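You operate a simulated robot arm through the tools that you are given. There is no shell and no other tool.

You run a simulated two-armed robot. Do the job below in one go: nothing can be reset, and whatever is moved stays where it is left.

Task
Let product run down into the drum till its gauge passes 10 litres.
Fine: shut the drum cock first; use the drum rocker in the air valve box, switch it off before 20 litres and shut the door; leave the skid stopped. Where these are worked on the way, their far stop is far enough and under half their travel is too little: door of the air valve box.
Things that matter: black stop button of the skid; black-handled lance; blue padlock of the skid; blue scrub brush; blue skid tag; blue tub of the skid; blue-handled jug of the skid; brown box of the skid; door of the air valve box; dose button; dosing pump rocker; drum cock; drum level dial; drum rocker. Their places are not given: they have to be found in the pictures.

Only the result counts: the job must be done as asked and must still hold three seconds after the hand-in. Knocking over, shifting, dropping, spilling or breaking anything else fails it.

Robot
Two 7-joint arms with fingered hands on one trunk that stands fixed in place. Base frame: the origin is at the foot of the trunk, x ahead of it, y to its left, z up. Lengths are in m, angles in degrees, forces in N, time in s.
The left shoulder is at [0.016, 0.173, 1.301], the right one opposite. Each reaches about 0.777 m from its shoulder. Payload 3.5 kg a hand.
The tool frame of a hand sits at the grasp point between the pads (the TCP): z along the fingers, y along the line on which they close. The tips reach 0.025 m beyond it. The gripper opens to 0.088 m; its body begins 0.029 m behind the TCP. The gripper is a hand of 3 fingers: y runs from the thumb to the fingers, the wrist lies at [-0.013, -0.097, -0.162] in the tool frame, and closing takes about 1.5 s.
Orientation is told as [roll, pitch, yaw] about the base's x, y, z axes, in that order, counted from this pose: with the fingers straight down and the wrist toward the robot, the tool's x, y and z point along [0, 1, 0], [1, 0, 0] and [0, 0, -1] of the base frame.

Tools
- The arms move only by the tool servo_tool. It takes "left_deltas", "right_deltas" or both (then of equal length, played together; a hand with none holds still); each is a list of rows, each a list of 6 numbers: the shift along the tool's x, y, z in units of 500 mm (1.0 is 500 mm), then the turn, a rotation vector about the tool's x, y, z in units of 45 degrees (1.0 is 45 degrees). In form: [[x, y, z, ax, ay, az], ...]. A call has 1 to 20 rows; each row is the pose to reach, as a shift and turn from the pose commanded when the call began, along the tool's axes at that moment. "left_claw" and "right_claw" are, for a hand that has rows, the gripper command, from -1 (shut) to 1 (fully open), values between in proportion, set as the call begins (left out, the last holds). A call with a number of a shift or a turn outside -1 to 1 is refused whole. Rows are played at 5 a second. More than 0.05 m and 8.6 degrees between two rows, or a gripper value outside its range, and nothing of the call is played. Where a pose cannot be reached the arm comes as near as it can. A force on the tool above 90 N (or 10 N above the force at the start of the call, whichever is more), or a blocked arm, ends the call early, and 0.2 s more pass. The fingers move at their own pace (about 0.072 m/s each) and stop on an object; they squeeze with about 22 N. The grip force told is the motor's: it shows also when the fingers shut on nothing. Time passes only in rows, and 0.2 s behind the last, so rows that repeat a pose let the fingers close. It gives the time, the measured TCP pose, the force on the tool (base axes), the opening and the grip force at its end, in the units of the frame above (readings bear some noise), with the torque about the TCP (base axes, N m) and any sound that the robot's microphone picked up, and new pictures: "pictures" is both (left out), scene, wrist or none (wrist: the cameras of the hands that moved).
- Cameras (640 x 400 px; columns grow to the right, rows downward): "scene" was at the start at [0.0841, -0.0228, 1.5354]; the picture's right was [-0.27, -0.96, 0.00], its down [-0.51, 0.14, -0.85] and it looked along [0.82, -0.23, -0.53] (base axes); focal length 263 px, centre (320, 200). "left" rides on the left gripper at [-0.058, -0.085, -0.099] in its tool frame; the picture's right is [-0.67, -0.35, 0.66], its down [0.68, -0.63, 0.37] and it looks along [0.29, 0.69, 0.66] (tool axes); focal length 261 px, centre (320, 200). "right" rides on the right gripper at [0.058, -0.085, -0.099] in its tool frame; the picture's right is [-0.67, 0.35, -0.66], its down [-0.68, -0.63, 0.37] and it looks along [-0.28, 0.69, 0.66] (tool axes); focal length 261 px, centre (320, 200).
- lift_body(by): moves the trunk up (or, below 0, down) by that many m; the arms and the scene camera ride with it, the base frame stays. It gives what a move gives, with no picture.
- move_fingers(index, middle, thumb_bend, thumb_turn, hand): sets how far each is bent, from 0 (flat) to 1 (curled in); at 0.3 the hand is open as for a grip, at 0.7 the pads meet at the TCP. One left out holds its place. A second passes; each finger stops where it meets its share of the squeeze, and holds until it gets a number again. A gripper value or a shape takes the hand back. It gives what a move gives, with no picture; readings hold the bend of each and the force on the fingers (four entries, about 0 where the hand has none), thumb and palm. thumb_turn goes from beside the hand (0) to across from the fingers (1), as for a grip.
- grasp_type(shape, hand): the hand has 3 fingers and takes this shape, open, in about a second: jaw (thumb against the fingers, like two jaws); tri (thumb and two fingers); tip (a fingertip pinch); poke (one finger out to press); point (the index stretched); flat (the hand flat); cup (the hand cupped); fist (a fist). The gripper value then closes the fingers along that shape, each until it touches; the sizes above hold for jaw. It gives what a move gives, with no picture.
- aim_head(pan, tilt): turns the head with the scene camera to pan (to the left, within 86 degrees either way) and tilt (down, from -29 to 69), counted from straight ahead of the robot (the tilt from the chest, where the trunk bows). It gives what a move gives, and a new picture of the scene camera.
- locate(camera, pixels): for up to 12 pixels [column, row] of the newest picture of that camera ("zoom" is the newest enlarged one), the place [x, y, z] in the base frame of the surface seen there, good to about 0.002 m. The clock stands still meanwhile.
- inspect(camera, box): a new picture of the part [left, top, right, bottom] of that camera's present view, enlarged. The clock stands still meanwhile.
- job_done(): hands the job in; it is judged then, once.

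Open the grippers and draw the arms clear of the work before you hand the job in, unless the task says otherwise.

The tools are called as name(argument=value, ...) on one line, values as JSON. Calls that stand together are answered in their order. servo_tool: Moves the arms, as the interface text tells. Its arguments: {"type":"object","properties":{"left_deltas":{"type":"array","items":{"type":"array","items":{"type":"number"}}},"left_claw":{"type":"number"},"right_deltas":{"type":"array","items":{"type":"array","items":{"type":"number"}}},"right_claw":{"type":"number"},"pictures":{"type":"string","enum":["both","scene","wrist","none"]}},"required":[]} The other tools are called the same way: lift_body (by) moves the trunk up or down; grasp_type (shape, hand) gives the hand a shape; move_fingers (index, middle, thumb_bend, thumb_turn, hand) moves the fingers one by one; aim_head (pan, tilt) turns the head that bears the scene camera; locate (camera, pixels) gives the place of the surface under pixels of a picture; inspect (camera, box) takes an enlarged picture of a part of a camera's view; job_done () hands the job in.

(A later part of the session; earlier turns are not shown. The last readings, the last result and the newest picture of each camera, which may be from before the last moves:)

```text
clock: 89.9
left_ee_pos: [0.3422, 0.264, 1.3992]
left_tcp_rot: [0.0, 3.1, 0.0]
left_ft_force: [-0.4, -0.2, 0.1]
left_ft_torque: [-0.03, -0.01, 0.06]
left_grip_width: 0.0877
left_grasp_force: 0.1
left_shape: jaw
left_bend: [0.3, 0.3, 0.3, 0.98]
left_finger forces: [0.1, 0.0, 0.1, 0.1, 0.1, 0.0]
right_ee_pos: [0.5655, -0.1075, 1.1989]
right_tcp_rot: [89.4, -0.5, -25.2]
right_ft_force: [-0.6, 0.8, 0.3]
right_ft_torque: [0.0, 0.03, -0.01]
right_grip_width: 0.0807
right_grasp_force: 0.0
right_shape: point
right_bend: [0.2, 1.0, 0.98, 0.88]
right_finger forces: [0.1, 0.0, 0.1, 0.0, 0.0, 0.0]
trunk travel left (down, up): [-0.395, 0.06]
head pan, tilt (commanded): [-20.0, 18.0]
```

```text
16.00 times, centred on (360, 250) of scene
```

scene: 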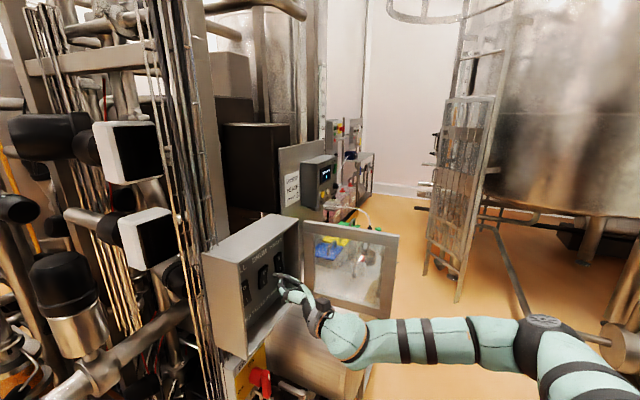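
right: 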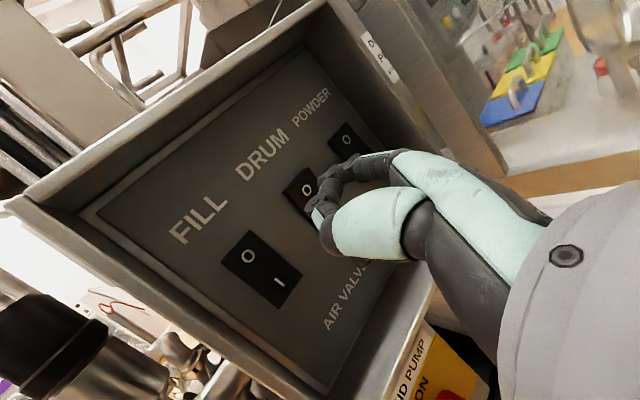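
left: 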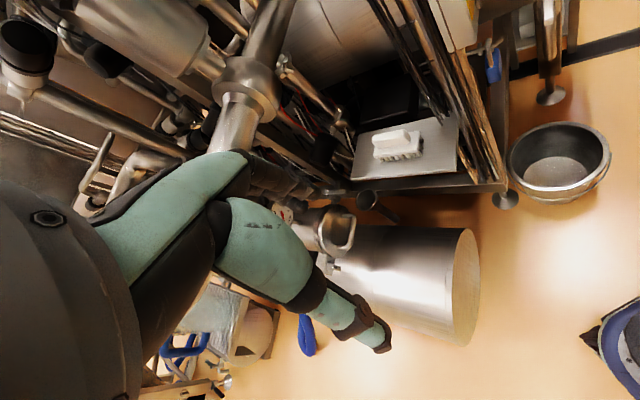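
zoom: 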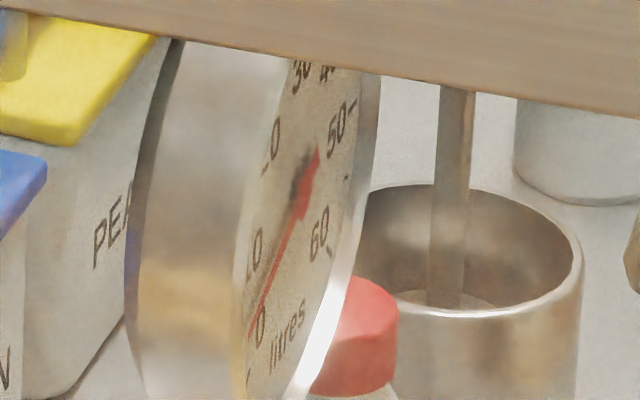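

The needle moves at roughly 0.2 l/s. While waiting I retract the right hand to the spot where its camera saw the dial face well.

servo_tool(right_deltas=[[0, -0.026, -0.071, 0, 0, 0], [-0.005, -0.052, -0.142, 0, 0, 0], [-0.01, -0.078, -0.213, 0, 0, 0], [-0.02, -0.1035, -0.284, 0, 0, 0]], pictures="wrist")

inspect(camera="right", box=[410, 5, 500, 105])

```text
clock: 90.9
left_ee_pos: [0.3415, 0.2619, 1.3991]
left_tcp_rot: [0.0, 3.0, 0.2]
left_ft_force: [0.0, 0.0, -0.1]
left_ft_torque: [-0.02, -0.03, 0.02]
left_grip_width: 0.0878
left_grasp_force: 0.0
left_shape: jaw
left_bend: [0.3, 0.3, 0.3, 0.98]
left_finger forces: [0.1, 0.0, 0.0, 0.0, 0.1, 0.0]
right_ee_pos: [0.4565, -0.2144, 1.1907]
right_tcp_rot: [89.5, -0.4, -25.1]
right_ft_force: [-0.6, -0.6, -0.1]
right_ft_torque: [-0.03, 0.02, 0.01]
right_grip_width: 0.0804
right_grasp_force: 0.1
right_shape: point
right_bend: [0.2, 1.0, 0.98, 0.88]
right_finger forces: [0.0, 0.0, 0.0, 0.0, 0.0, 0.1]
trunk travel left (down, up): [-0.395, 0.06]
head pan, tilt (commanded): [-20.0, 18.0]
```

right: 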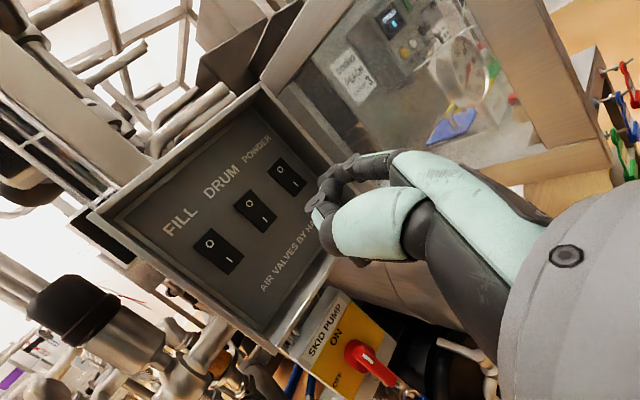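

```text
4.00 times, centred on (455, 55) of right
```

zoom: 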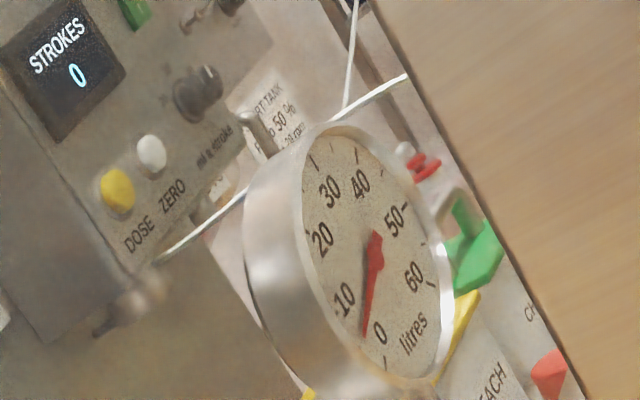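

The wrist view shows the needle at about 3–4 litres at t=91 s. I wait about 16 s more and check.

servo_tool(right_deltas=[[0, 0, 0, 0, 0, 0], [0, 0, 0, 0, 0, 0], [0, 0, 0, 0, 0, 0], [0, 0, 0, 0, 0, 0], [0, 0, 0, 0, 0, 0], [0, 0, 0, 0, 0, 0], [0, 0, 0, 0, 0, 0], [0, 0, 0, 0, 0, 0], [0, 0, 0, 0, 0, 0], [0, 0, 0, 0, 0, 0], [0, 0, 0, 0, 0, 0], [0, 0, 0, 0, 0, 0], [0, 0, 0, 0, 0, 0], [0, 0, 0, 0, 0, 0], [0, 0, 0, 0, 0, 0], [0, 0, 0, 0, 0, 0], [0, 0, 0, 0, 0, 0], [0, 0, 0, 0, 0, 0], [0, 0, 0, 0, 0, 0]], pictures="none")

servo_tool(right_deltas=[[0, 0, 0, 0, 0, 0], [0, 0, 0, 0, 0, 0], [0, 0, 0, 0, 0, 0], [0, 0, 0, 0, 0, 0], [0, 0, 0, 0, 0, 0], [0, 0, 0, 0, 0, 0], [0, 0, 0, 0, 0, 0], [0, 0, 0, 0, 0, 0], [0, 0, 0, 0, 0, 0], [0, 0, 0, 0, 0, 0], [0, 0, 0, 0, 0, 0], [0, 0, 0, 0, 0, 0], [0, 0, 0, 0, 0, 0], [0, 0, 0, 0, 0, 0], [0, 0, 0, 0, 0, 0], [0, 0, 0, 0, 0, 0], [0, 0, 0, 0, 0, 0], [0, 0, 0, 0, 0, 0], [0, 0, 0, 0, 0, 0]], pictures="none")

inspect(camera="right", box=[425, 30, 485, 100])

```text
clock: 94.9
left_ee_pos: [0.3431, 0.2636, 1.3983]
left_tcp_rot: [-0.1, 3.2, 0.0]
left_ft_force: [0.2, -0.1, -0.3]
left_ft_torque: [0.01, -0.03, 0.0]
left_grip_width: 0.0877
left_grasp_force: 0.0
left_shape: jaw
left_bend: [0.3, 0.3, 0.3, 0.98]
left_finger forces: [0.0, 0.0, 0.1, 0.0, 0.1, 0.0]
right_ee_pos: [0.4588, -0.214, 1.1895]
right_tcp_rot: [89.4, -0.5, -25.1]
right_ft_force: [0.6, 0.5, -0.7]
right_ft_torque: [0.0, 0.01, 0.0]
right_grip_width: 0.0806
right_grasp_force: 0.1
right_shape: point
right_bend: [0.2, 1.0, 0.98, 0.88]
right_finger forces: [0.1, 0.0, 0.0, 0.1, 0.0, 0.0]
trunk travel left (down, up): [-0.395, 0.06]
head pan, tilt (commanded): [-20.0, 18.0]
```

```text
clock: 98.9
left_ee_pos: [0.3428, 0.2628, 1.3993]
left_tcp_rot: [-0.1, 3.1, 0.0]
left_ft_force: [0.0, 0.8, 0.3]
left_ft_torque: [-0.01, -0.04, -0.01]
left_grip_width: 0.0877
left_grasp_force: 0.1
left_shape: jaw
left_bend: [0.3, 0.3, 0.3, 0.98]
left_finger forces: [0.1, 0.0, 0.0, 0.1, 0.1, 0.0]
right_ee_pos: [0.4579, -0.2141, 1.1894]
right_tcp_rot: [89.3, -0.5, -25.2]
right_ft_force: [-0.3, 0.4, -0.3]
right_ft_torque: [0.01, 0.02, 0.0]
right_grip_width: 0.0806
right_grasp_force: 0.1
right_shape: point
right_bend: [0.2, 1.0, 0.98, 0.88]
right_finger forces: [0.0, 0.1, 0.0, 0.1, 0.0, 0.1]
trunk travel left (down, up): [-0.395, 0.06]
head pan, tilt (commanded): [-20.0, 18.0]
```

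```text
5.71 times, centred on (455, 65) of right
```

zoom: 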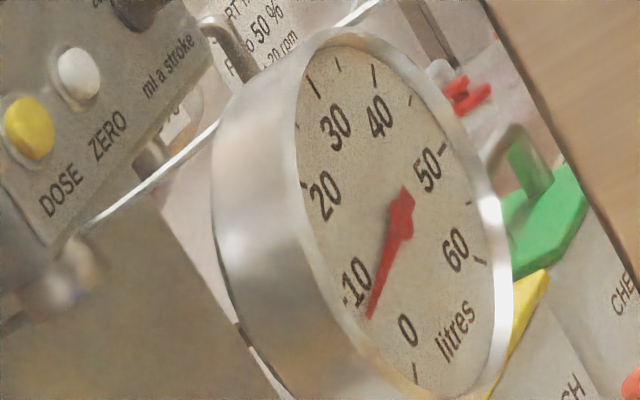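

At t=99 s the needle shows about 7 litres; I check again after 4 s.

servo_tool(right_deltas=[[0, 0, 0, 0, 0, 0], [0, 0, 0, 0, 0, 0], [0, 0, 0, 0, 0, 0], [0, 0, 0, 0, 0, 0], [0, 0, 0, 0, 0, 0], [0, 0, 0, 0, 0, 0], [0, 0, 0, 0, 0, 0], [0, 0, 0, 0, 0, 0], [0, 0, 0, 0, 0, 0], [0, 0, 0, 0, 0, 0], [0, 0, 0, 0, 0, 0], [0, 0, 0, 0, 0, 0], [0, 0, 0, 0, 0, 0], [0, 0, 0, 0, 0, 0], [0, 0, 0, 0, 0, 0], [0, 0, 0, 0, 0, 0], [0, 0, 0, 0, 0, 0], [0, 0, 0, 0, 0, 0], [0, 0, 0, 0, 0, 0]], pictures="none")

inspect(camera="right", box=[425, 30, 485, 100])

```text
clock: 102.9
left_ee_pos: [0.3429, 0.2622, 1.3973]
left_tcp_rot: [0.1, 3.2, 0.0]
left_ft_force: [0.8, 0.5, -0.9]
left_ft_torque: [0.05, 0.0, -0.03]
left_grip_width: 0.0877
left_grasp_force: 0.0
left_shape: jaw
left_bend: [0.3, 0.3, 0.3, 0.98]
left_finger forces: [0.0, 0.1, 0.1, 0.0, 0.1, 0.0]
right_ee_pos: [0.4587, -0.2135, 1.1887]
right_tcp_rot: [89.5, -0.5, -25.1]
right_ft_force: [0.2, 0.8, -0.3]
right_ft_torque: [-0.02, -0.02, 0.0]
right_grip_width: 0.0804
right_grasp_force: 0.1
right_shape: point
right_bend: [0.2, 1.0, 0.98, 0.88]
right_finger forces: [0.1, 0.0, 0.0, 0.1, 0.0, 0.0]
trunk travel left (down, up): [-0.395, 0.06]
head pan, tilt (commanded): [-20.0, 18.0]
```

```text
5.71 times, centred on (455, 65) of right
```

zoom: 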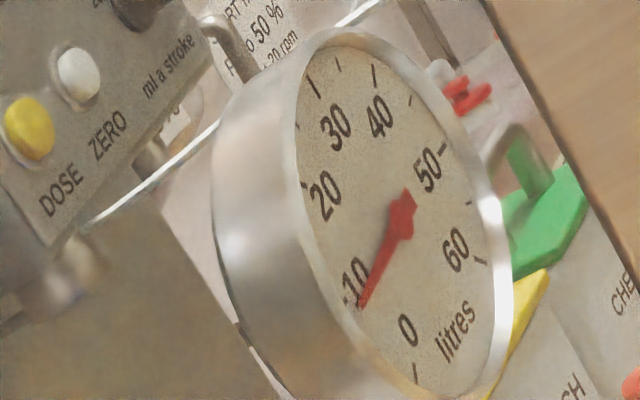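

At t=103 s it is about 8.5 litres (≈0.4 l/s). I wait another 8 s.

servo_tool(right_deltas=[[0, 0, 0, 0, 0, 0], [0, 0, 0, 0, 0, 0], [0, 0, 0, 0, 0, 0], [0, 0, 0, 0, 0, 0], [0, 0, 0, 0, 0, 0], [0, 0, 0, 0, 0, 0], [0, 0, 0, 0, 0, 0], [0, 0, 0, 0, 0, 0], [0, 0, 0, 0, 0, 0], [0, 0, 0, 0, 0, 0], [0, 0, 0, 0, 0, 0], [0, 0, 0, 0, 0, 0], [0, 0, 0, 0, 0, 0], [0, 0, 0, 0, 0, 0], [0, 0, 0, 0, 0, 0], [0, 0, 0, 0, 0, 0], [0, 0, 0, 0, 0, 0], [0, 0, 0, 0, 0, 0], [0, 0, 0, 0, 0, 0]], pictures="none")

inspect(camera="right", box=[425, 30, 485, 100])

```text
clock: 106.9
left_ee_pos: [0.3428, 0.2632, 1.3989]
left_tcp_rot: [0.0, 3.1, 0.0]
left_ft_force: [-0.3, 0.1, -0.5]
left_ft_torque: [0.01, -0.02, 0.0]
left_grip_width: 0.0877
left_grasp_force: 0.1
left_shape: jaw
left_bend: [0.3, 0.3, 0.3, 0.98]
left_finger forces: [0.1, 0.0, 0.1, 0.0, 0.1, 0.0]
right_ee_pos: [0.4581, -0.2133, 1.1906]
right_tcp_rot: [89.5, -0.5, -25.2]
right_ft_force: [-0.6, -0.6, -0.7]
right_ft_torque: [0.03, 0.0, 0.0]
right_grip_width: 0.0804
right_grasp_force: 0.1
right_shape: point
right_bend: [0.2, 1.0, 0.98, 0.88]
right_finger forces: [0.0, 0.1, 0.0, 0.1, 0.1, 0.0]
trunk travel left (down, up): [-0.395, 0.06]
head pan, tilt (commanded): [-20.0, 18.0]
```

```text
5.71 times, centred on (455, 65) of right
```

zoom: 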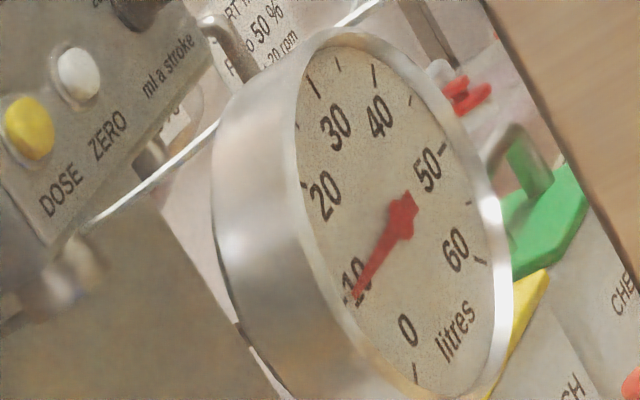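

At t=107 s it is almost exactly at 10. I wait 8 s more to pass 10 clearly.

servo_tool(right_deltas=[[0, 0, 0, 0, 0, 0], [0, 0, 0, 0, 0, 0], [0, 0, 0, 0, 0, 0], [0, 0, 0, 0, 0, 0], [0, 0, 0, 0, 0, 0], [0, 0, 0, 0, 0, 0], [0, 0, 0, 0, 0, 0], [0, 0, 0, 0, 0, 0], [0, 0, 0, 0, 0, 0], [0, 0, 0, 0, 0, 0], [0, 0, 0, 0, 0, 0], [0, 0, 0, 0, 0, 0], [0, 0, 0, 0, 0, 0], [0, 0, 0, 0, 0, 0], [0, 0, 0, 0, 0, 0], [0, 0, 0, 0, 0, 0], [0, 0, 0, 0, 0, 0], [0, 0, 0, 0, 0, 0], [0, 0, 0, 0, 0, 0]], pictures="none")

inspect(camera="right", box=[425, 30, 485, 100])

```text
clock: 110.9
left_ee_pos: [0.343, 0.2637, 1.3983]
left_tcp_rot: [0.0, 3.1, 0.0]
left_ft_force: [-0.1, -1.1, -0.5]
left_ft_torque: [0.02, 0.04, 0.0]
left_grip_width: 0.0878
left_grasp_force: 0.0
left_shape: jaw
left_bend: [0.3, 0.3, 0.3, 0.98]
left_finger forces: [0.0, 0.0, 0.0, 0.1, 0.1, 0.0]
right_ee_pos: [0.4589, -0.2139, 1.1895]
right_tcp_rot: [89.4, -0.4, -25.1]
right_ft_force: [-0.4, -0.7, 0.7]
right_ft_torque: [0.01, 0.0, 0.0]
right_grip_width: 0.0806
right_grasp_force: 0.0
right_shape: point
right_bend: [0.2, 1.0, 0.98, 0.88]
right_finger forces: [0.0, 0.0, 0.0, 0.0, 0.0, 0.0]
trunk travel left (down, up): [-0.395, 0.06]
head pan, tilt (commanded): [-20.0, 18.0]
```

```text
5.71 times, centred on (455, 65) of right
```

zoom: 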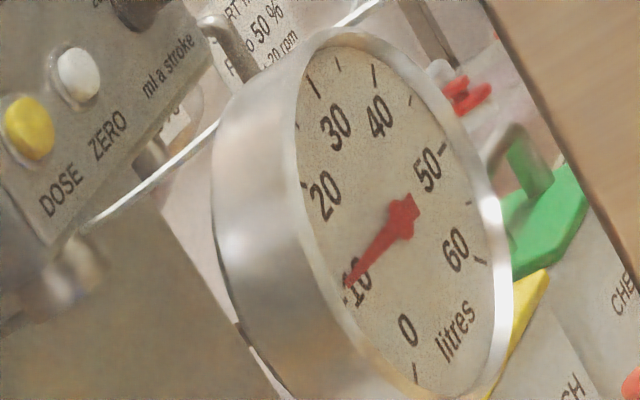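

At t=111 s the needle has just passed the 10 mark. I move the fingertip to its pre-press position opposite the O half.

servo_tool(right_deltas=[[0.005, 0.026, 0.071, 0, 0, 0], [0.012, 0.052, 0.142, 0, 0, 0], [0.02, 0.078, 0.213, 0, 0, 0], [0.024, 0.1035, 0.284, 0, 0, 0]], pictures="both")

inspect(camera="scene", box=[255, 255, 305, 300])

inspect(camera="scene", box=[350, 240, 370, 260])

```text
clock: 111.9
left_ee_pos: [0.3443, 0.2639, 1.3985]
left_tcp_rot: [-0.2, 3.1, 0.0]
left_ft_force: [-0.7, 0.5, -0.2]
left_ft_torque: [0.0, -0.03, 0.0]
left_grip_width: 0.0877
left_grasp_force: 0.0
left_shape: jaw
left_bend: [0.3, 0.3, 0.3, 0.98]
left_finger forces: [0.0, 0.1, 0.1, 0.0, 0.0, 0.0]
right_ee_pos: [0.5662, -0.1045, 1.1988]
right_tcp_rot: [89.3, -0.4, -25.0]
right_ft_force: [0.0, 0.1, 0.3]
right_ft_torque: [0.01, 0.02, 0.02]
right_grip_width: 0.0806
right_grasp_force: 0.0
right_shape: point
right_bend: [0.2, 1.0, 0.98, 0.88]
right_finger forces: [0.0, 0.0, 0.0, 0.0, 0.1, 0.0]
trunk travel left (down, up): [-0.395, 0.06]
head pan, tilt (commanded): [-20.0, 18.0]
```

scene: 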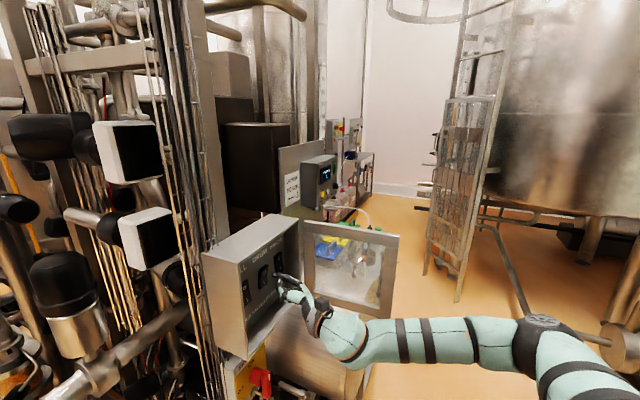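
right: 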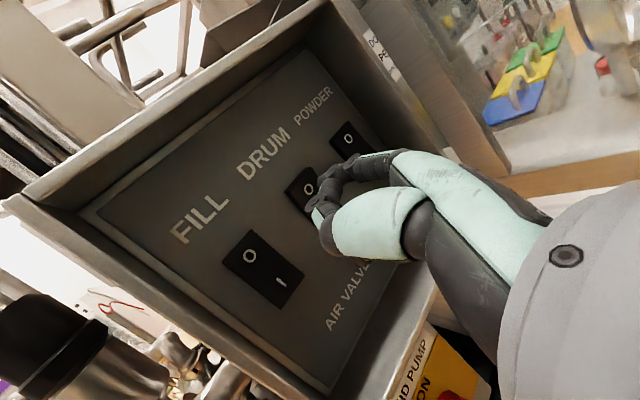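

```text
8.89 times, centred on (280, 278) of scene
```

zoom: 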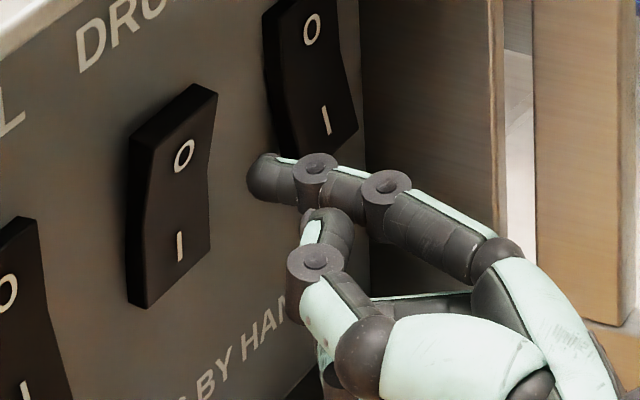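

```text
16.00 times, centred on (360, 250) of scene
```

zoom: 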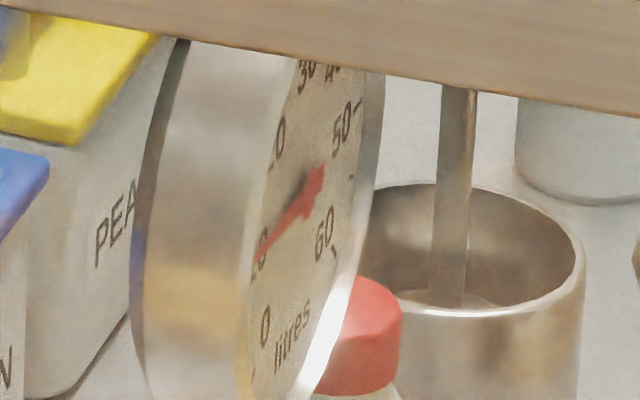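

The needle is a bit past 10 (≈11.5). I wait 3 s more, then press the O half.

servo_tool(right_deltas=[[0, 0, 0, 0, 0, 0], [0, 0, 0, 0, 0, 0], [0, 0, 0, 0, 0, 0], [0, 0, 0, 0, 0, 0], [0, 0, 0, 0, 0, 0], [0, 0, 0, 0, 0, 0], [0, 0, 0, 0, 0, 0], [0, 0, 0, 0, 0, 0], [0, 0, 0, 0, 0, 0], [0, 0, 0, 0, 0, 0], [0, 0, 0, 0, 0, 0], [0, 0, 0, 0, 0, 0], [0, 0, 0, 0, 0, 0], [0, 0, 0, 0, 0, 0]], pictures="none")

inspect(camera="scene", box=[350, 240, 370, 260])

```text
clock: 114.9
left_ee_pos: [0.3429, 0.2635, 1.3986]
left_tcp_rot: [0.0, 3.0, 0.0]
left_ft_force: [-0.5, 0.5, 0.7]
left_ft_torque: [0.0, -0.01, 0.0]
left_grip_width: 0.0877
left_grasp_force: 0.1
left_shape: jaw
left_bend: [0.3, 0.3, 0.3, 0.98]
left_finger forces: [0.0, 0.0, 0.0, 0.0, 0.0, 0.1]
right_ee_pos: [0.5644, -0.1051, 1.1985]
right_tcp_rot: [89.4, -0.4, -25.1]
right_ft_force: [-0.2, 1.0, 0.0]
right_ft_torque: [-0.02, 0.0, -0.02]
right_grip_width: 0.0805
right_grasp_force: 0.0
right_shape: point
right_bend: [0.2, 1.0, 0.98, 0.88]
right_finger forces: [0.0, 0.0, 0.0, 0.0, 0.0, 0.0]
trunk travel left (down, up): [-0.395, 0.06]
head pan, tilt (commanded): [-20.0, 18.0]
```

```text
16.00 times, centred on (360, 250) of scene
```

zoom: 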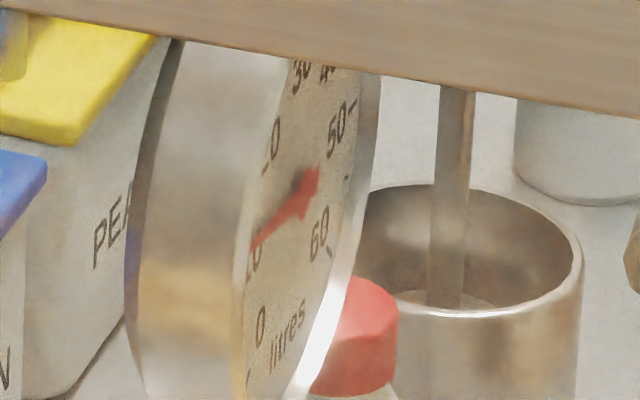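

The needle is at about 13 litres. I press the O half now.

servo_tool(right_deltas=[[0, 0.0123, 0.0338, 0, 0, 0], [0, 0.0178, 0.0488, 0, 0, 0], [0, 0.0219, 0.0601, 0, 0, 0], [0, 0.0246, 0.0676, 0, 0, 0]], pictures="none")

inspect(camera="scene", box=[255, 255, 305, 300])

```text
clock: 115.9
left_ee_pos: [0.3373, 0.257, 1.4022]
left_tcp_rot: [0.2, 2.7, 0.1]
left_ft_force: [0.7, 0.0, -0.3]
left_ft_torque: [-0.02, 0.02, -0.03]
left_grip_width: 0.0879
left_grasp_force: 0.1
left_shape: jaw
left_bend: [0.3, 0.3, 0.3, 0.98]
left_finger forces: [0.0, 0.0, 0.0, 0.1, 0.0, 0.0]
right_ee_pos: [0.5859, -0.0871, 1.2017]
right_tcp_rot: [89.6, -0.6, -25.4]
right_ft_force: [-21.3, -18.3, -1.0]
right_ft_torque: [0.13, -0.09, -1.27]
right_grip_width: 0.0803
right_grasp_force: 0.0
right_shape: point
right_bend: [0.2, 1.0, 0.98, 0.88]
right_finger forces: [27.4, 0.1, 0.1, 0.0, 0.0, 0.0]
trunk travel left (down, up): [-0.395, 0.06]
head pan, tilt (commanded): [-20.0, 18.0]
```

```text
8.89 times, centred on (280, 278) of scene
```

zoom: 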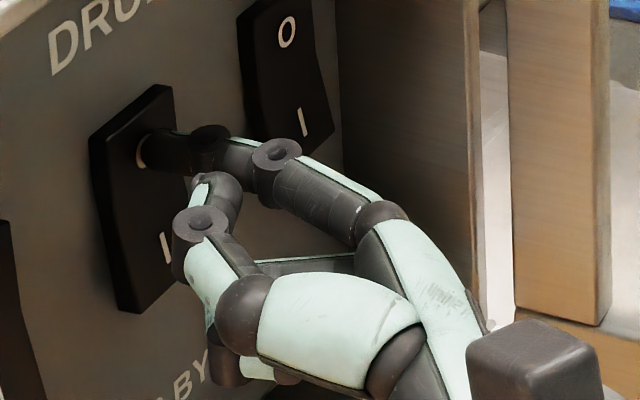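

28 N against the end of its travel: the rocker is pressed. I back off and verify the rocker and the dial.

servo_tool(right_deltas=[[0, -0.0205, -0.0564, 0, 0, 0], [0, -0.041, -0.113, 0, 0, 0], [0, -0.068, -0.188, 0, 0, 0], [-0.01, -0.1, -0.27, 0, 0, 0], [-0.01, -0.128, -0.352, 0, 0, 0]], pictures="both")

inspect(camera="scene", box=[235, 250, 305, 310])

inspect(camera="right", box=[425, 30, 485, 100])

```text
clock: 117.1
left_ee_pos: [0.3404, 0.2615, 1.3999]
left_tcp_rot: [0.0, 2.9, 0.1]
left_ft_force: [-0.6, -0.4, 1.2]
left_ft_torque: [0.0, -0.01, -0.03]
left_grip_width: 0.0876
left_grasp_force: 0.0
left_shape: jaw
left_bend: [0.3, 0.3, 0.3, 0.98]
left_finger forces: [0.0, 0.0, 0.0, 0.0, 0.1, 0.0]
right_ee_pos: [0.457, -0.2148, 1.1968]
right_tcp_rot: [89.5, -0.4, -25.0]
right_ft_force: [-0.2, -0.2, -0.5]
right_ft_torque: [0.02, 0.02, 0.0]
right_grip_width: 0.0804
right_grasp_force: 0.1
right_shape: point
right_bend: [0.2, 1.0, 0.98, 0.88]
right_finger forces: [0.1, 0.0, 0.1, 0.0, 0.0, 0.0]
trunk travel left (down, up): [-0.395, 0.06]
head pan, tilt (commanded): [-20.0, 18.0]
```

scene: 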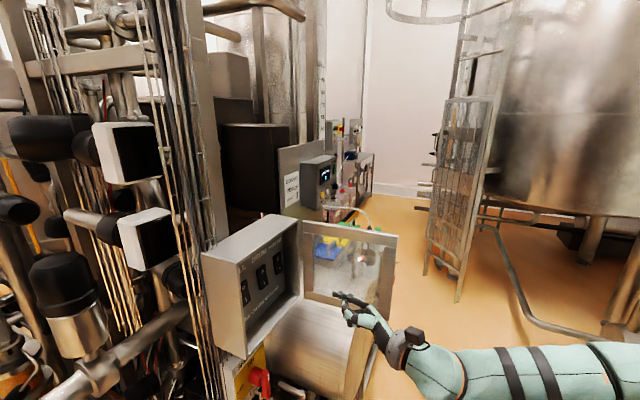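
right: 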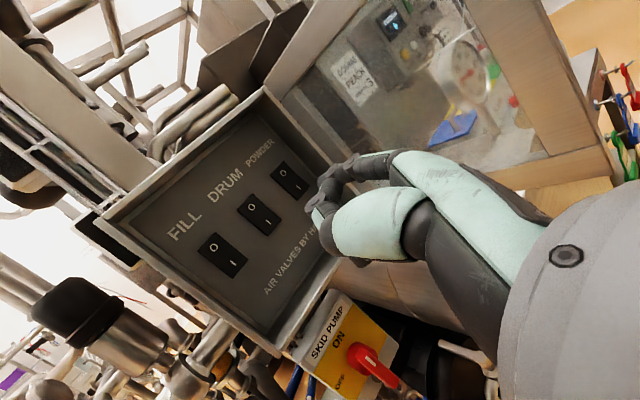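

```text
6.67 times, centred on (270, 280) of scene
```

zoom: 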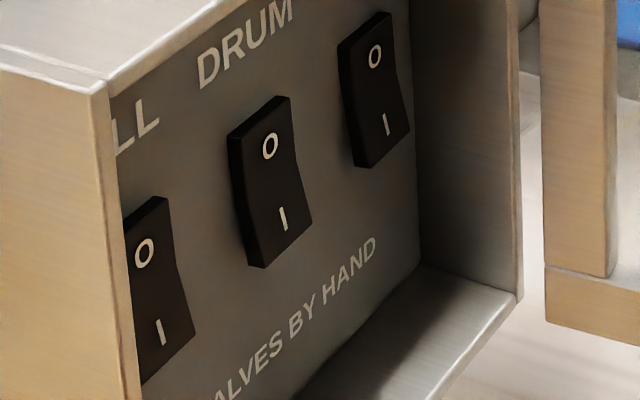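

```text
5.71 times, centred on (455, 65) of right
```

zoom: 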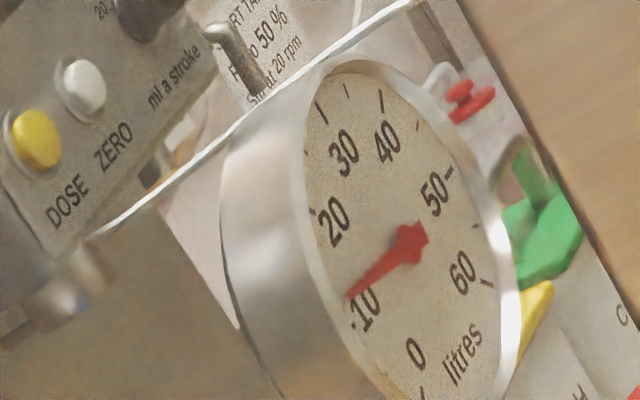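

The DRUM rocker is off again (same stance as its neighbours) and the dial reads about 13 litres. I bring the right hand back around the door's edge to the handle side.

servo_tool(right_deltas=[[0, -0.003, -0.089, 0, 0, 0], [0, 0.005, -0.176, 0, 0, 0], [0, 0.024, -0.264, 0, 0, 0], [0, 0.049, -0.352, 0, 0, 0], [0, 0.082, -0.436, 0, 0, 0], [0, 0.117, -0.512, 0, 0, 0], [0, 0.154, -0.59, 0, 0, 0], [0, 0.212, -0.653, 0, 0, 0]], pictures="both")

grasp_type(shape="jaw", hand="right")

inspect(camera="right", box=[260, 130, 340, 220])

```text
clock: 118.9
left_ee_pos: [0.3432, 0.2616, 1.3985]
left_tcp_rot: [-0.1, 3.1, 0.1]
left_ft_force: [-0.1, 0.3, -0.5]
left_ft_torque: [0.05, -0.02, -0.01]
left_grip_width: 0.0876
left_grasp_force: 0.0
left_shape: jaw
left_bend: [0.3, 0.3, 0.3, 0.98]
left_finger forces: [0.0, 0.0, 0.0, 0.0, 0.0, 0.0]
right_ee_pos: [0.4144, -0.5559, 1.2008]
right_tcp_rot: [89.4, -0.3, -25.0]
right_ft_force: [-0.1, 0.2, 0.1]
right_ft_torque: [-0.01, 0.03, 0.02]
right_grip_width: 0.0805
right_grasp_force: 0.1
right_shape: point
right_bend: [0.2, 1.0, 0.98, 0.88]
right_finger forces: [0.0, 0.0, 0.0, 0.0, 0.0, 0.0]
trunk travel left (down, up): [-0.395, 0.06]
head pan, tilt (commanded): [-20.0, 18.0]
```

scene: 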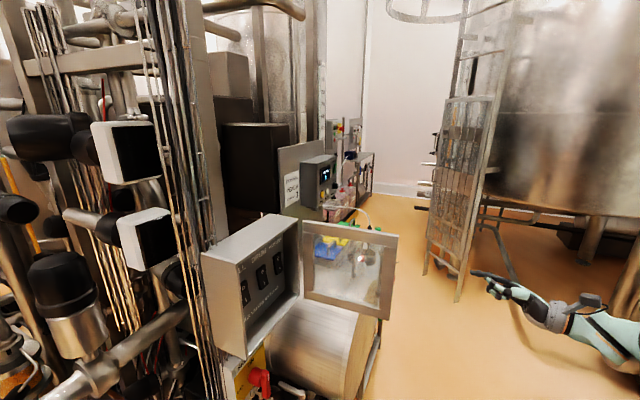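
right: 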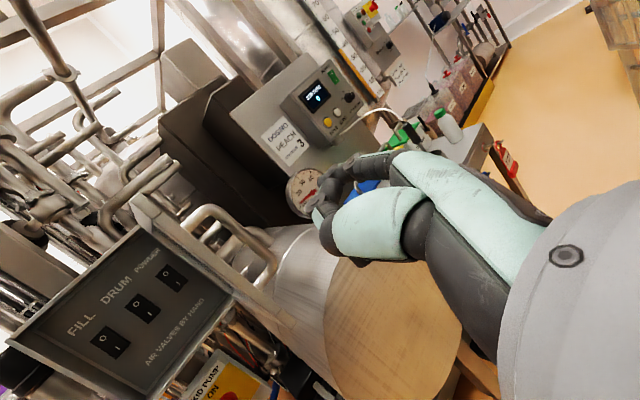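

```text
clock: 119.8
left_ee_pos: [0.3431, 0.2635, 1.3982]
left_tcp_rot: [0.0, 3.1, 0.0]
left_ft_force: [0.7, 0.1, 0.1]
left_ft_torque: [0.01, 0.02, 0.03]
left_grip_width: 0.088
left_grasp_force: 0.1
left_shape: jaw
left_bend: [0.3, 0.3, 0.3, 0.98]
left_finger forces: [0.0, 0.1, 0.0, 0.0, 0.1, 0.0]
right_ee_pos: [0.414, -0.5538, 1.2008]
right_tcp_rot: [89.4, -0.5, -25.0]
right_ft_force: [-1.2, -0.6, 0.1]
right_ft_torque: [0.01, 0.02, 0.04]
right_grip_width: 0.088
right_grasp_force: 0.1
right_shape: jaw
right_bend: [0.3, 0.3, 0.3, 0.97]
right_finger forces: [0.1, 0.0, 0.1, 0.0, 0.0, 0.0]
trunk travel left (down, up): [-0.395, 0.06]
head pan, tilt (commanded): [-20.0, 18.0]
```

```text
4.44 times, centred on (300, 175) of right
```

zoom: 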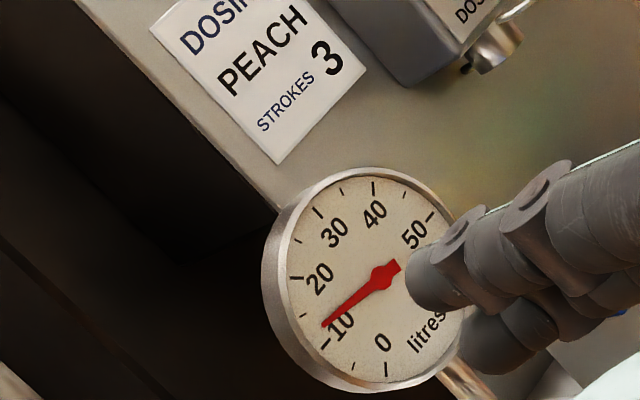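

The dial clearly reads between 10 and 15 (≈12.5). Now I set the jaws to ~4 cm and go to the approach line for the handle.

servo_tool(right_deltas=[[0, 0.04, 0.03, 0, 0, 0], [-0.004, 0.08, 0.075, 0, 0, 0], [-0.012, 0.121, 0.115, 0, 0, 0]], right_claw=0, pictures="both")

inspect(camera="right", box=[120, 150, 360, 330])

```text
clock: 120.6
left_ee_pos: [0.3447, 0.2638, 1.3979]
left_tcp_rot: [-0.1, 3.1, 0.0]
left_ft_force: [-0.4, -0.4, 0.5]
left_ft_torque: [-0.02, -0.01, -0.02]
left_grip_width: 0.0875
left_grasp_force: 0.0
left_shape: jaw
left_bend: [0.3, 0.3, 0.3, 0.98]
left_finger forces: [0.1, 0.1, 0.0, 0.0, 0.0, 0.0]
right_ee_pos: [0.4963, -0.5275, 1.1945]
right_tcp_rot: [89.4, -0.4, -25.1]
right_ft_force: [0.6, 0.4, -1.4]
right_ft_torque: [0.0, -0.01, 0.03]
right_grip_width: 0.0443
right_grasp_force: 0.1
right_shape: jaw
right_bend: [0.74, 0.44, 0.69, 1.0]
right_finger forces: [0.1, 0.0, 0.0, 0.0, 0.0, 0.0]
trunk travel left (down, up): [-0.395, 0.06]
head pan, tilt (commanded): [-20.0, 18.0]
```

scene: 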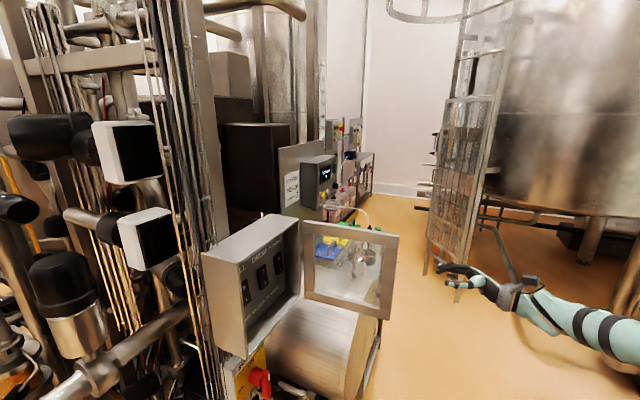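
right: 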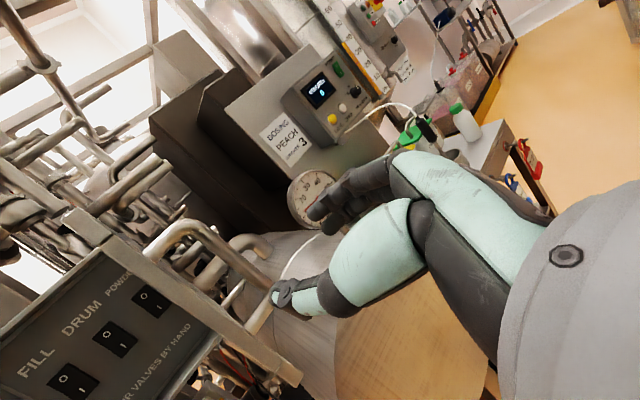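

```text
2.22 times, centred on (240, 240) of right
```

zoom: 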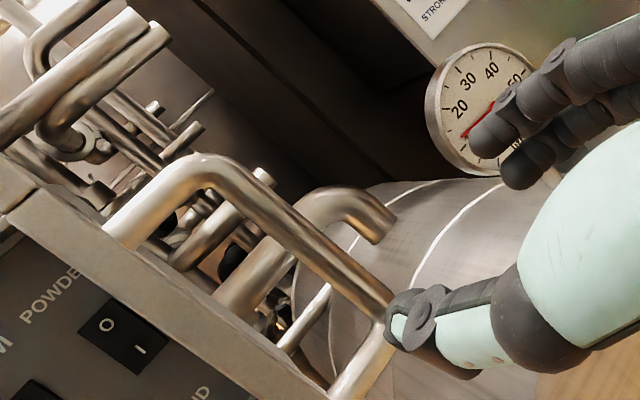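

I verify the bar and thumb positions before sliding in.

locate(camera="zoom", pixels=[[260, 210], [310, 255], [360, 295], [400, 320], [425, 300], [480, 135], [520, 165], [300, 340], [200, 275]])

```text
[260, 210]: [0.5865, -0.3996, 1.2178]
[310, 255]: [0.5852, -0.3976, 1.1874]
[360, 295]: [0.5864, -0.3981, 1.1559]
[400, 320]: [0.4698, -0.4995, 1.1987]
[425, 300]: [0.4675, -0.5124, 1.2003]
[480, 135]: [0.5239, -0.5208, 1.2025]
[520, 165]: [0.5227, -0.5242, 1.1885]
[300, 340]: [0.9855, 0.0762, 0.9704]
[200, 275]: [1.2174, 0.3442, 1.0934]
```

The bar centre is about (0.588,-0.395). I slide in along the same path I came out on.

servo_tool(right_deltas=[[0, -0.007, 0.067, 0, 0, 0], [0, 0, 0.124, 0, 0, 0], [0, 0.013, 0.172, 0, 0, 0], [0, 0.0265, 0.2206, 0, 0, 0], [0, 0.04, 0.269, 0, 0, 0], [0, 0.053, 0.317, 0, 0, 0]], pictures="both")

inspect(camera="scene", box=[300, 210, 460, 330])

```text
clock: 122.0
left_ee_pos: [0.3439, 0.2645, 1.3976]
left_tcp_rot: [0.0, 3.0, 0.0]
left_ft_force: [0.4, 0.1, 0.6]
left_ft_torque: [0.02, -0.01, 0.03]
left_grip_width: 0.0876
left_grasp_force: 0.1
left_shape: jaw
left_bend: [0.3, 0.3, 0.3, 0.98]
left_finger forces: [0.0, 0.0, 0.0, 0.1, 0.1, 0.0]
right_ee_pos: [0.5887, -0.3958, 1.1926]
right_tcp_rot: [89.3, -0.5, -25.1]
right_ft_force: [0.8, 0.3, 0.0]
right_ft_torque: [0.01, -0.02, 0.02]
right_grip_width: 0.0441
right_grasp_force: 0.2
right_shape: jaw
right_bend: [0.74, 0.44, 0.69, 1.0]
right_finger forces: [0.1, 0.0, 0.0, 0.1, 0.0, 0.0]
trunk travel left (down, up): [-0.395, 0.06]
head pan, tilt (commanded): [-20.0, 18.0]
```

scene: 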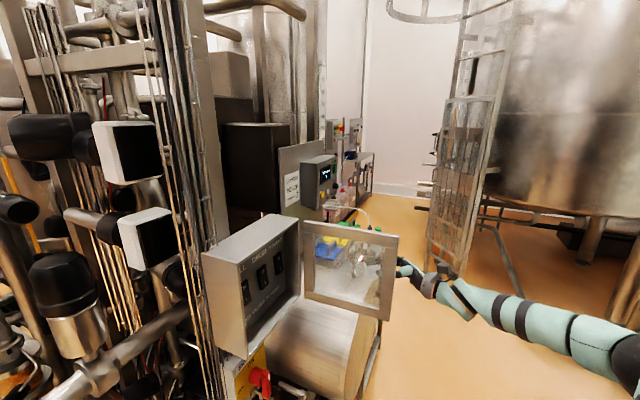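
right: 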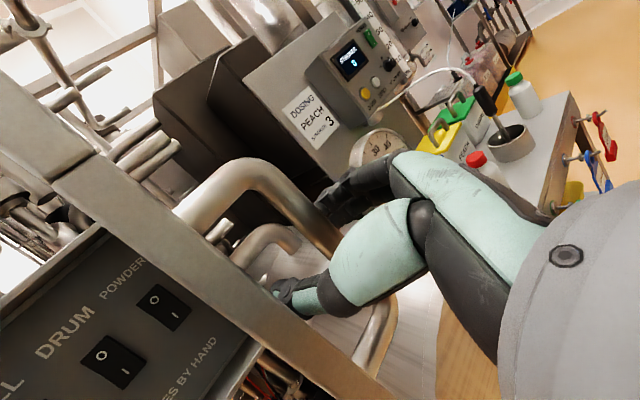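

```text
3.33 times, centred on (380, 270) of scene
```

zoom: 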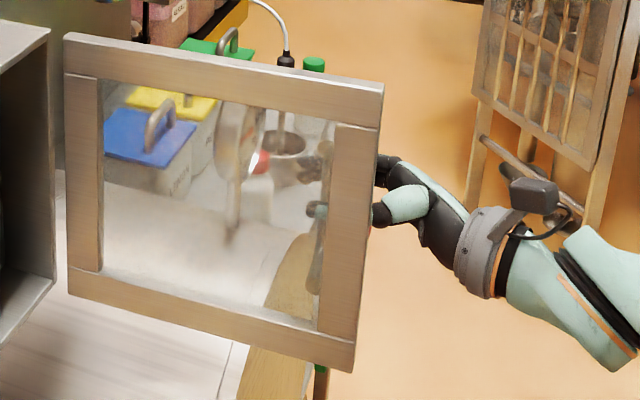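

The hand is around the bar again. I close it and swing the door back along the reverse arc to about 60°.

servo_tool(right_deltas=[[0, 0, 0, 0, 0, 0], [0, 0, 0, 0, 0, 0], [0, 0, 0, 0, 0, 0], [0, 0, 0, 0, 0, 0], [0, 0, 0, 0, 0, 0]], right_claw=-1, pictures="none")

servo_tool(right_deltas=[[0, -0.036, 0.0054, 0, 0, 0], [0, -0.073, 0.0124, 0, 0, 0], [0, -0.108, 0.0244, 0, 0, 0], [0, -0.144, 0.039, 0, 0, 0], [0, -0.176, 0.0564, 0, 0, 0], [0, -0.209, 0.0758, 0, 0, 0]], pictures="both")

```text
clock: 123.2
left_ee_pos: [0.3431, 0.2645, 1.3976]
left_tcp_rot: [0.0, 3.0, 0.1]
left_ft_force: [-0.3, 0.6, 0.3]
left_ft_torque: [0.03, -0.01, -0.02]
left_grip_width: 0.0876
left_grasp_force: 0.1
left_shape: jaw
left_bend: [0.3, 0.3, 0.3, 0.98]
left_finger forces: [0.0, 0.0, 0.0, 0.0, 0.0, 0.1]
right_ee_pos: [0.5863, -0.3941, 1.1931]
right_tcp_rot: [89.3, -0.4, -25.2]
right_ft_force: [2.2, 3.7, -0.2]
right_ft_torque: [0.01, 0.05, 0.01]
right_grip_width: 0.0006
right_grasp_force: 21.6
right_shape: jaw
right_bend: [0.73, 0.7, 0.73, 1.0]
right_finger forces: [6.4, 2.9, 0.1, 0.1, 19.4, 0.1]
trunk travel left (down, up): [-0.395, 0.06]
head pan, tilt (commanded): [-20.0, 18.0]
```

```text
clock: 124.6
left_ee_pos: [0.3439, 0.2642, 1.3966]
left_tcp_rot: [-0.1, 3.2, 0.0]
left_ft_force: [0.9, 0.0, 0.5]
left_ft_torque: [0.02, 0.01, -0.02]
left_grip_width: 0.0879
left_grasp_force: 0.1
left_shape: jaw
left_bend: [0.3, 0.3, 0.3, 0.98]
left_finger forces: [0.0, 0.0, 0.1, 0.1, 0.0, 0.1]
right_ee_pos: [0.5085, -0.3158, 1.1915]
right_tcp_rot: [89.3, -0.5, -25.2]
right_ft_force: [7.8, 4.6, 3.1]
right_ft_torque: [0.02, -0.01, -0.04]
right_grip_width: 0.0009
right_grasp_force: 21.3
right_shape: jaw
right_bend: [0.73, 0.7, 0.73, 1.0]
right_finger forces: [4.4, 3.4, 0.1, 0.0, 1.2, 0.0]
trunk travel left (down, up): [-0.395, 0.06]
head pan, tilt (commanded): [-20.0, 18.0]
```

scene: 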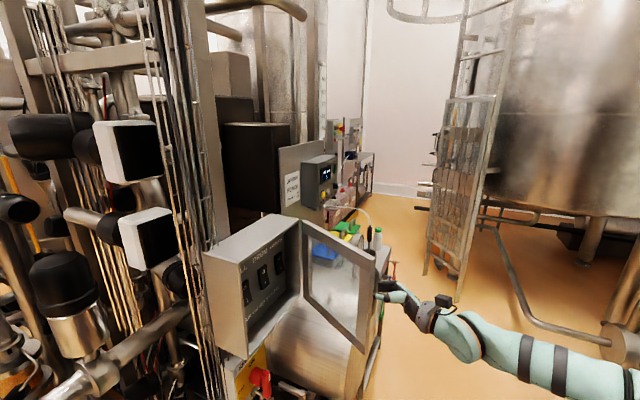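
right: 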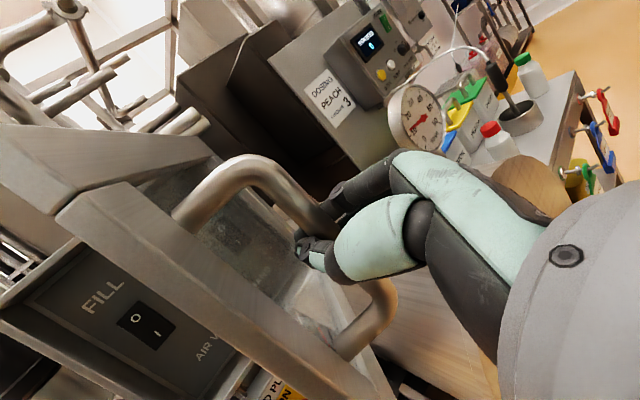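

The door follows. I check the dial (418,120) and swing on to about 20°.

inspect(camera="right", box=[380, 70, 460, 170])

servo_tool(right_deltas=[[0, -0.028, 0.0226, 0, 0, 0], [0, -0.056, 0.0476, 0, 0, 0], [0, -0.08, 0.0756, 0, 0, 0], [0, -0.104, 0.1056, 0, 0, 0], [0, -0.123, 0.1366, 0, 0, 0], [0, -0.1414, 0.1706, 0, 0, 0], [0, -0.155, 0.2046, 0, 0, 0], [0, -0.167, 0.2406, 0, 0, 0]], pictures="both")

```text
4.00 times, centred on (420, 120) of right
```

zoom: 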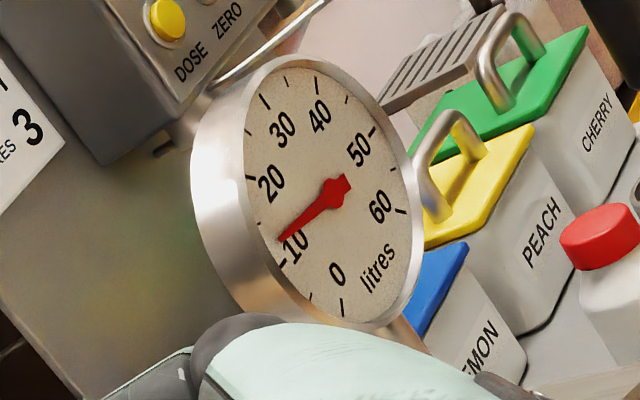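

```text
clock: 126.4
left_ee_pos: [0.3444, 0.2634, 1.3975]
left_tcp_rot: [0.0, 3.1, -0.1]
left_ft_force: [0.2, 0.0, 0.2]
left_ft_torque: [-0.05, -0.01, -0.02]
left_grip_width: 0.0877
left_grasp_force: 0.2
left_shape: jaw
left_bend: [0.3, 0.3, 0.3, 0.98]
left_finger forces: [0.0, 0.1, 0.0, 0.0, 0.1, 0.0]
right_ee_pos: [0.4829, -0.1712, 1.1896]
right_tcp_rot: [89.4, -0.5, -25.1]
right_ft_force: [2.5, -2.1, 2.0]
right_ft_torque: [0.0, 0.04, -0.03]
right_grip_width: 0.0008
right_grasp_force: 21.8
right_shape: jaw
right_bend: [0.73, 0.7, 0.74, 1.0]
right_finger forces: [2.5, 1.1, 0.1, 0.0, 1.7, 0.0]
trunk travel left (down, up): [-0.395, 0.06]
head pan, tilt (commanded): [-20.0, 18.0]
```

scene: 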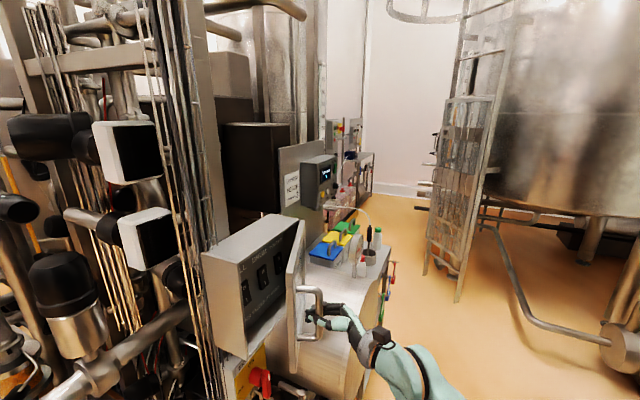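
right: 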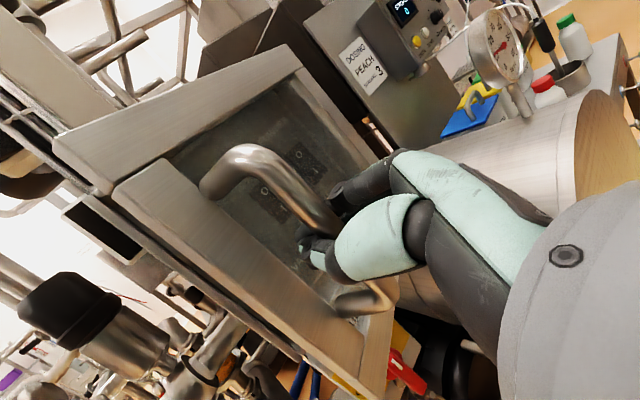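

The dial is steady at about 12.5. Now I swing the door the last 20° shut.

servo_tool(right_deltas=[[0, -0.009, 0.036, 0, 0, 0], [0, -0.013, 0.073, 0, 0, 0], [0, -0.015, 0.111, 0, 0, 0], [0, -0.013, 0.148, 0, 0, 0]], pictures="both")

inspect(camera="scene", box=[200, 200, 360, 370])

```text
clock: 127.4
left_ee_pos: [0.3422, 0.2653, 1.3986]
left_tcp_rot: [-0.1, 3.1, 0.0]
left_ft_force: [-1.0, 0.3, 0.8]
left_ft_torque: [0.01, -0.02, 0.02]
left_grip_width: 0.0877
left_grasp_force: 0.0
left_shape: jaw
left_bend: [0.3, 0.3, 0.3, 0.98]
left_finger forces: [0.0, 0.0, 0.1, 0.0, 0.0, 0.0]
right_ee_pos: [0.5079, -0.1024, 1.1896]
right_tcp_rot: [89.4, -0.5, -25.1]
right_ft_force: [0.2, 0.1, 0.2]
right_ft_torque: [0.0, -0.02, 0.02]
right_grip_width: 0.0007
right_grasp_force: 21.6
right_shape: jaw
right_bend: [0.73, 0.7, 0.74, 1.0]
right_finger forces: [0.0, 0.0, 0.0, 0.1, 0.1, 0.1]
trunk travel left (down, up): [-0.395, 0.06]
head pan, tilt (commanded): [-20.0, 18.0]
```

scene: 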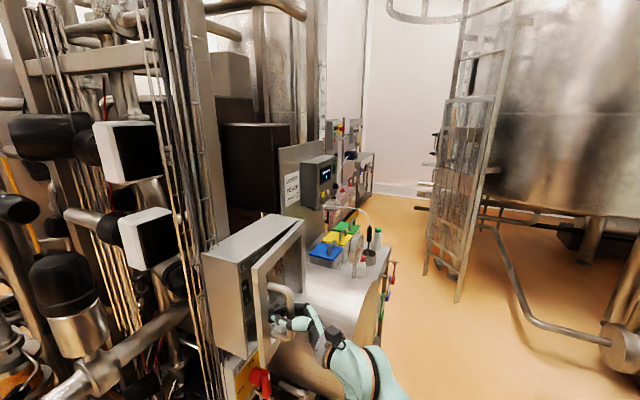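
right: 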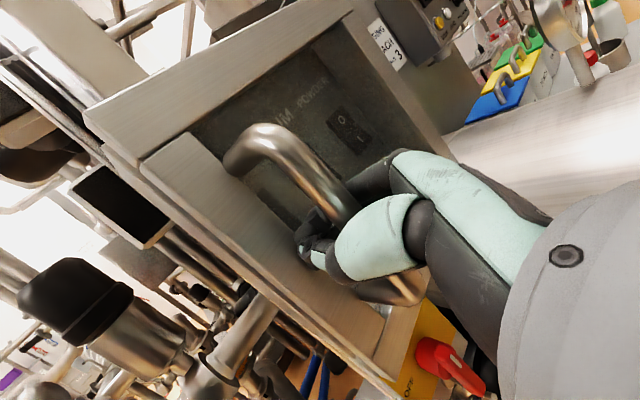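

```text
2.35 times, centred on (280, 285) of scene
```

zoom: 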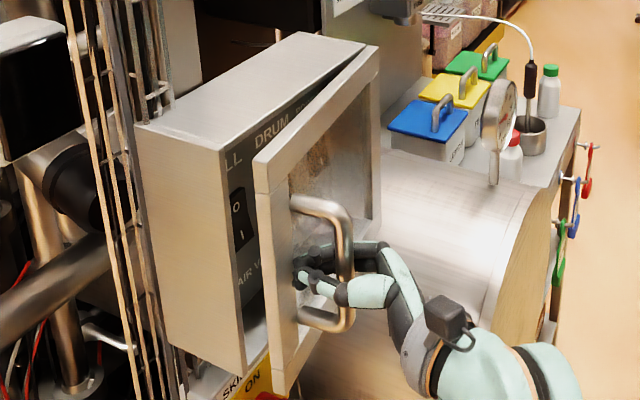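

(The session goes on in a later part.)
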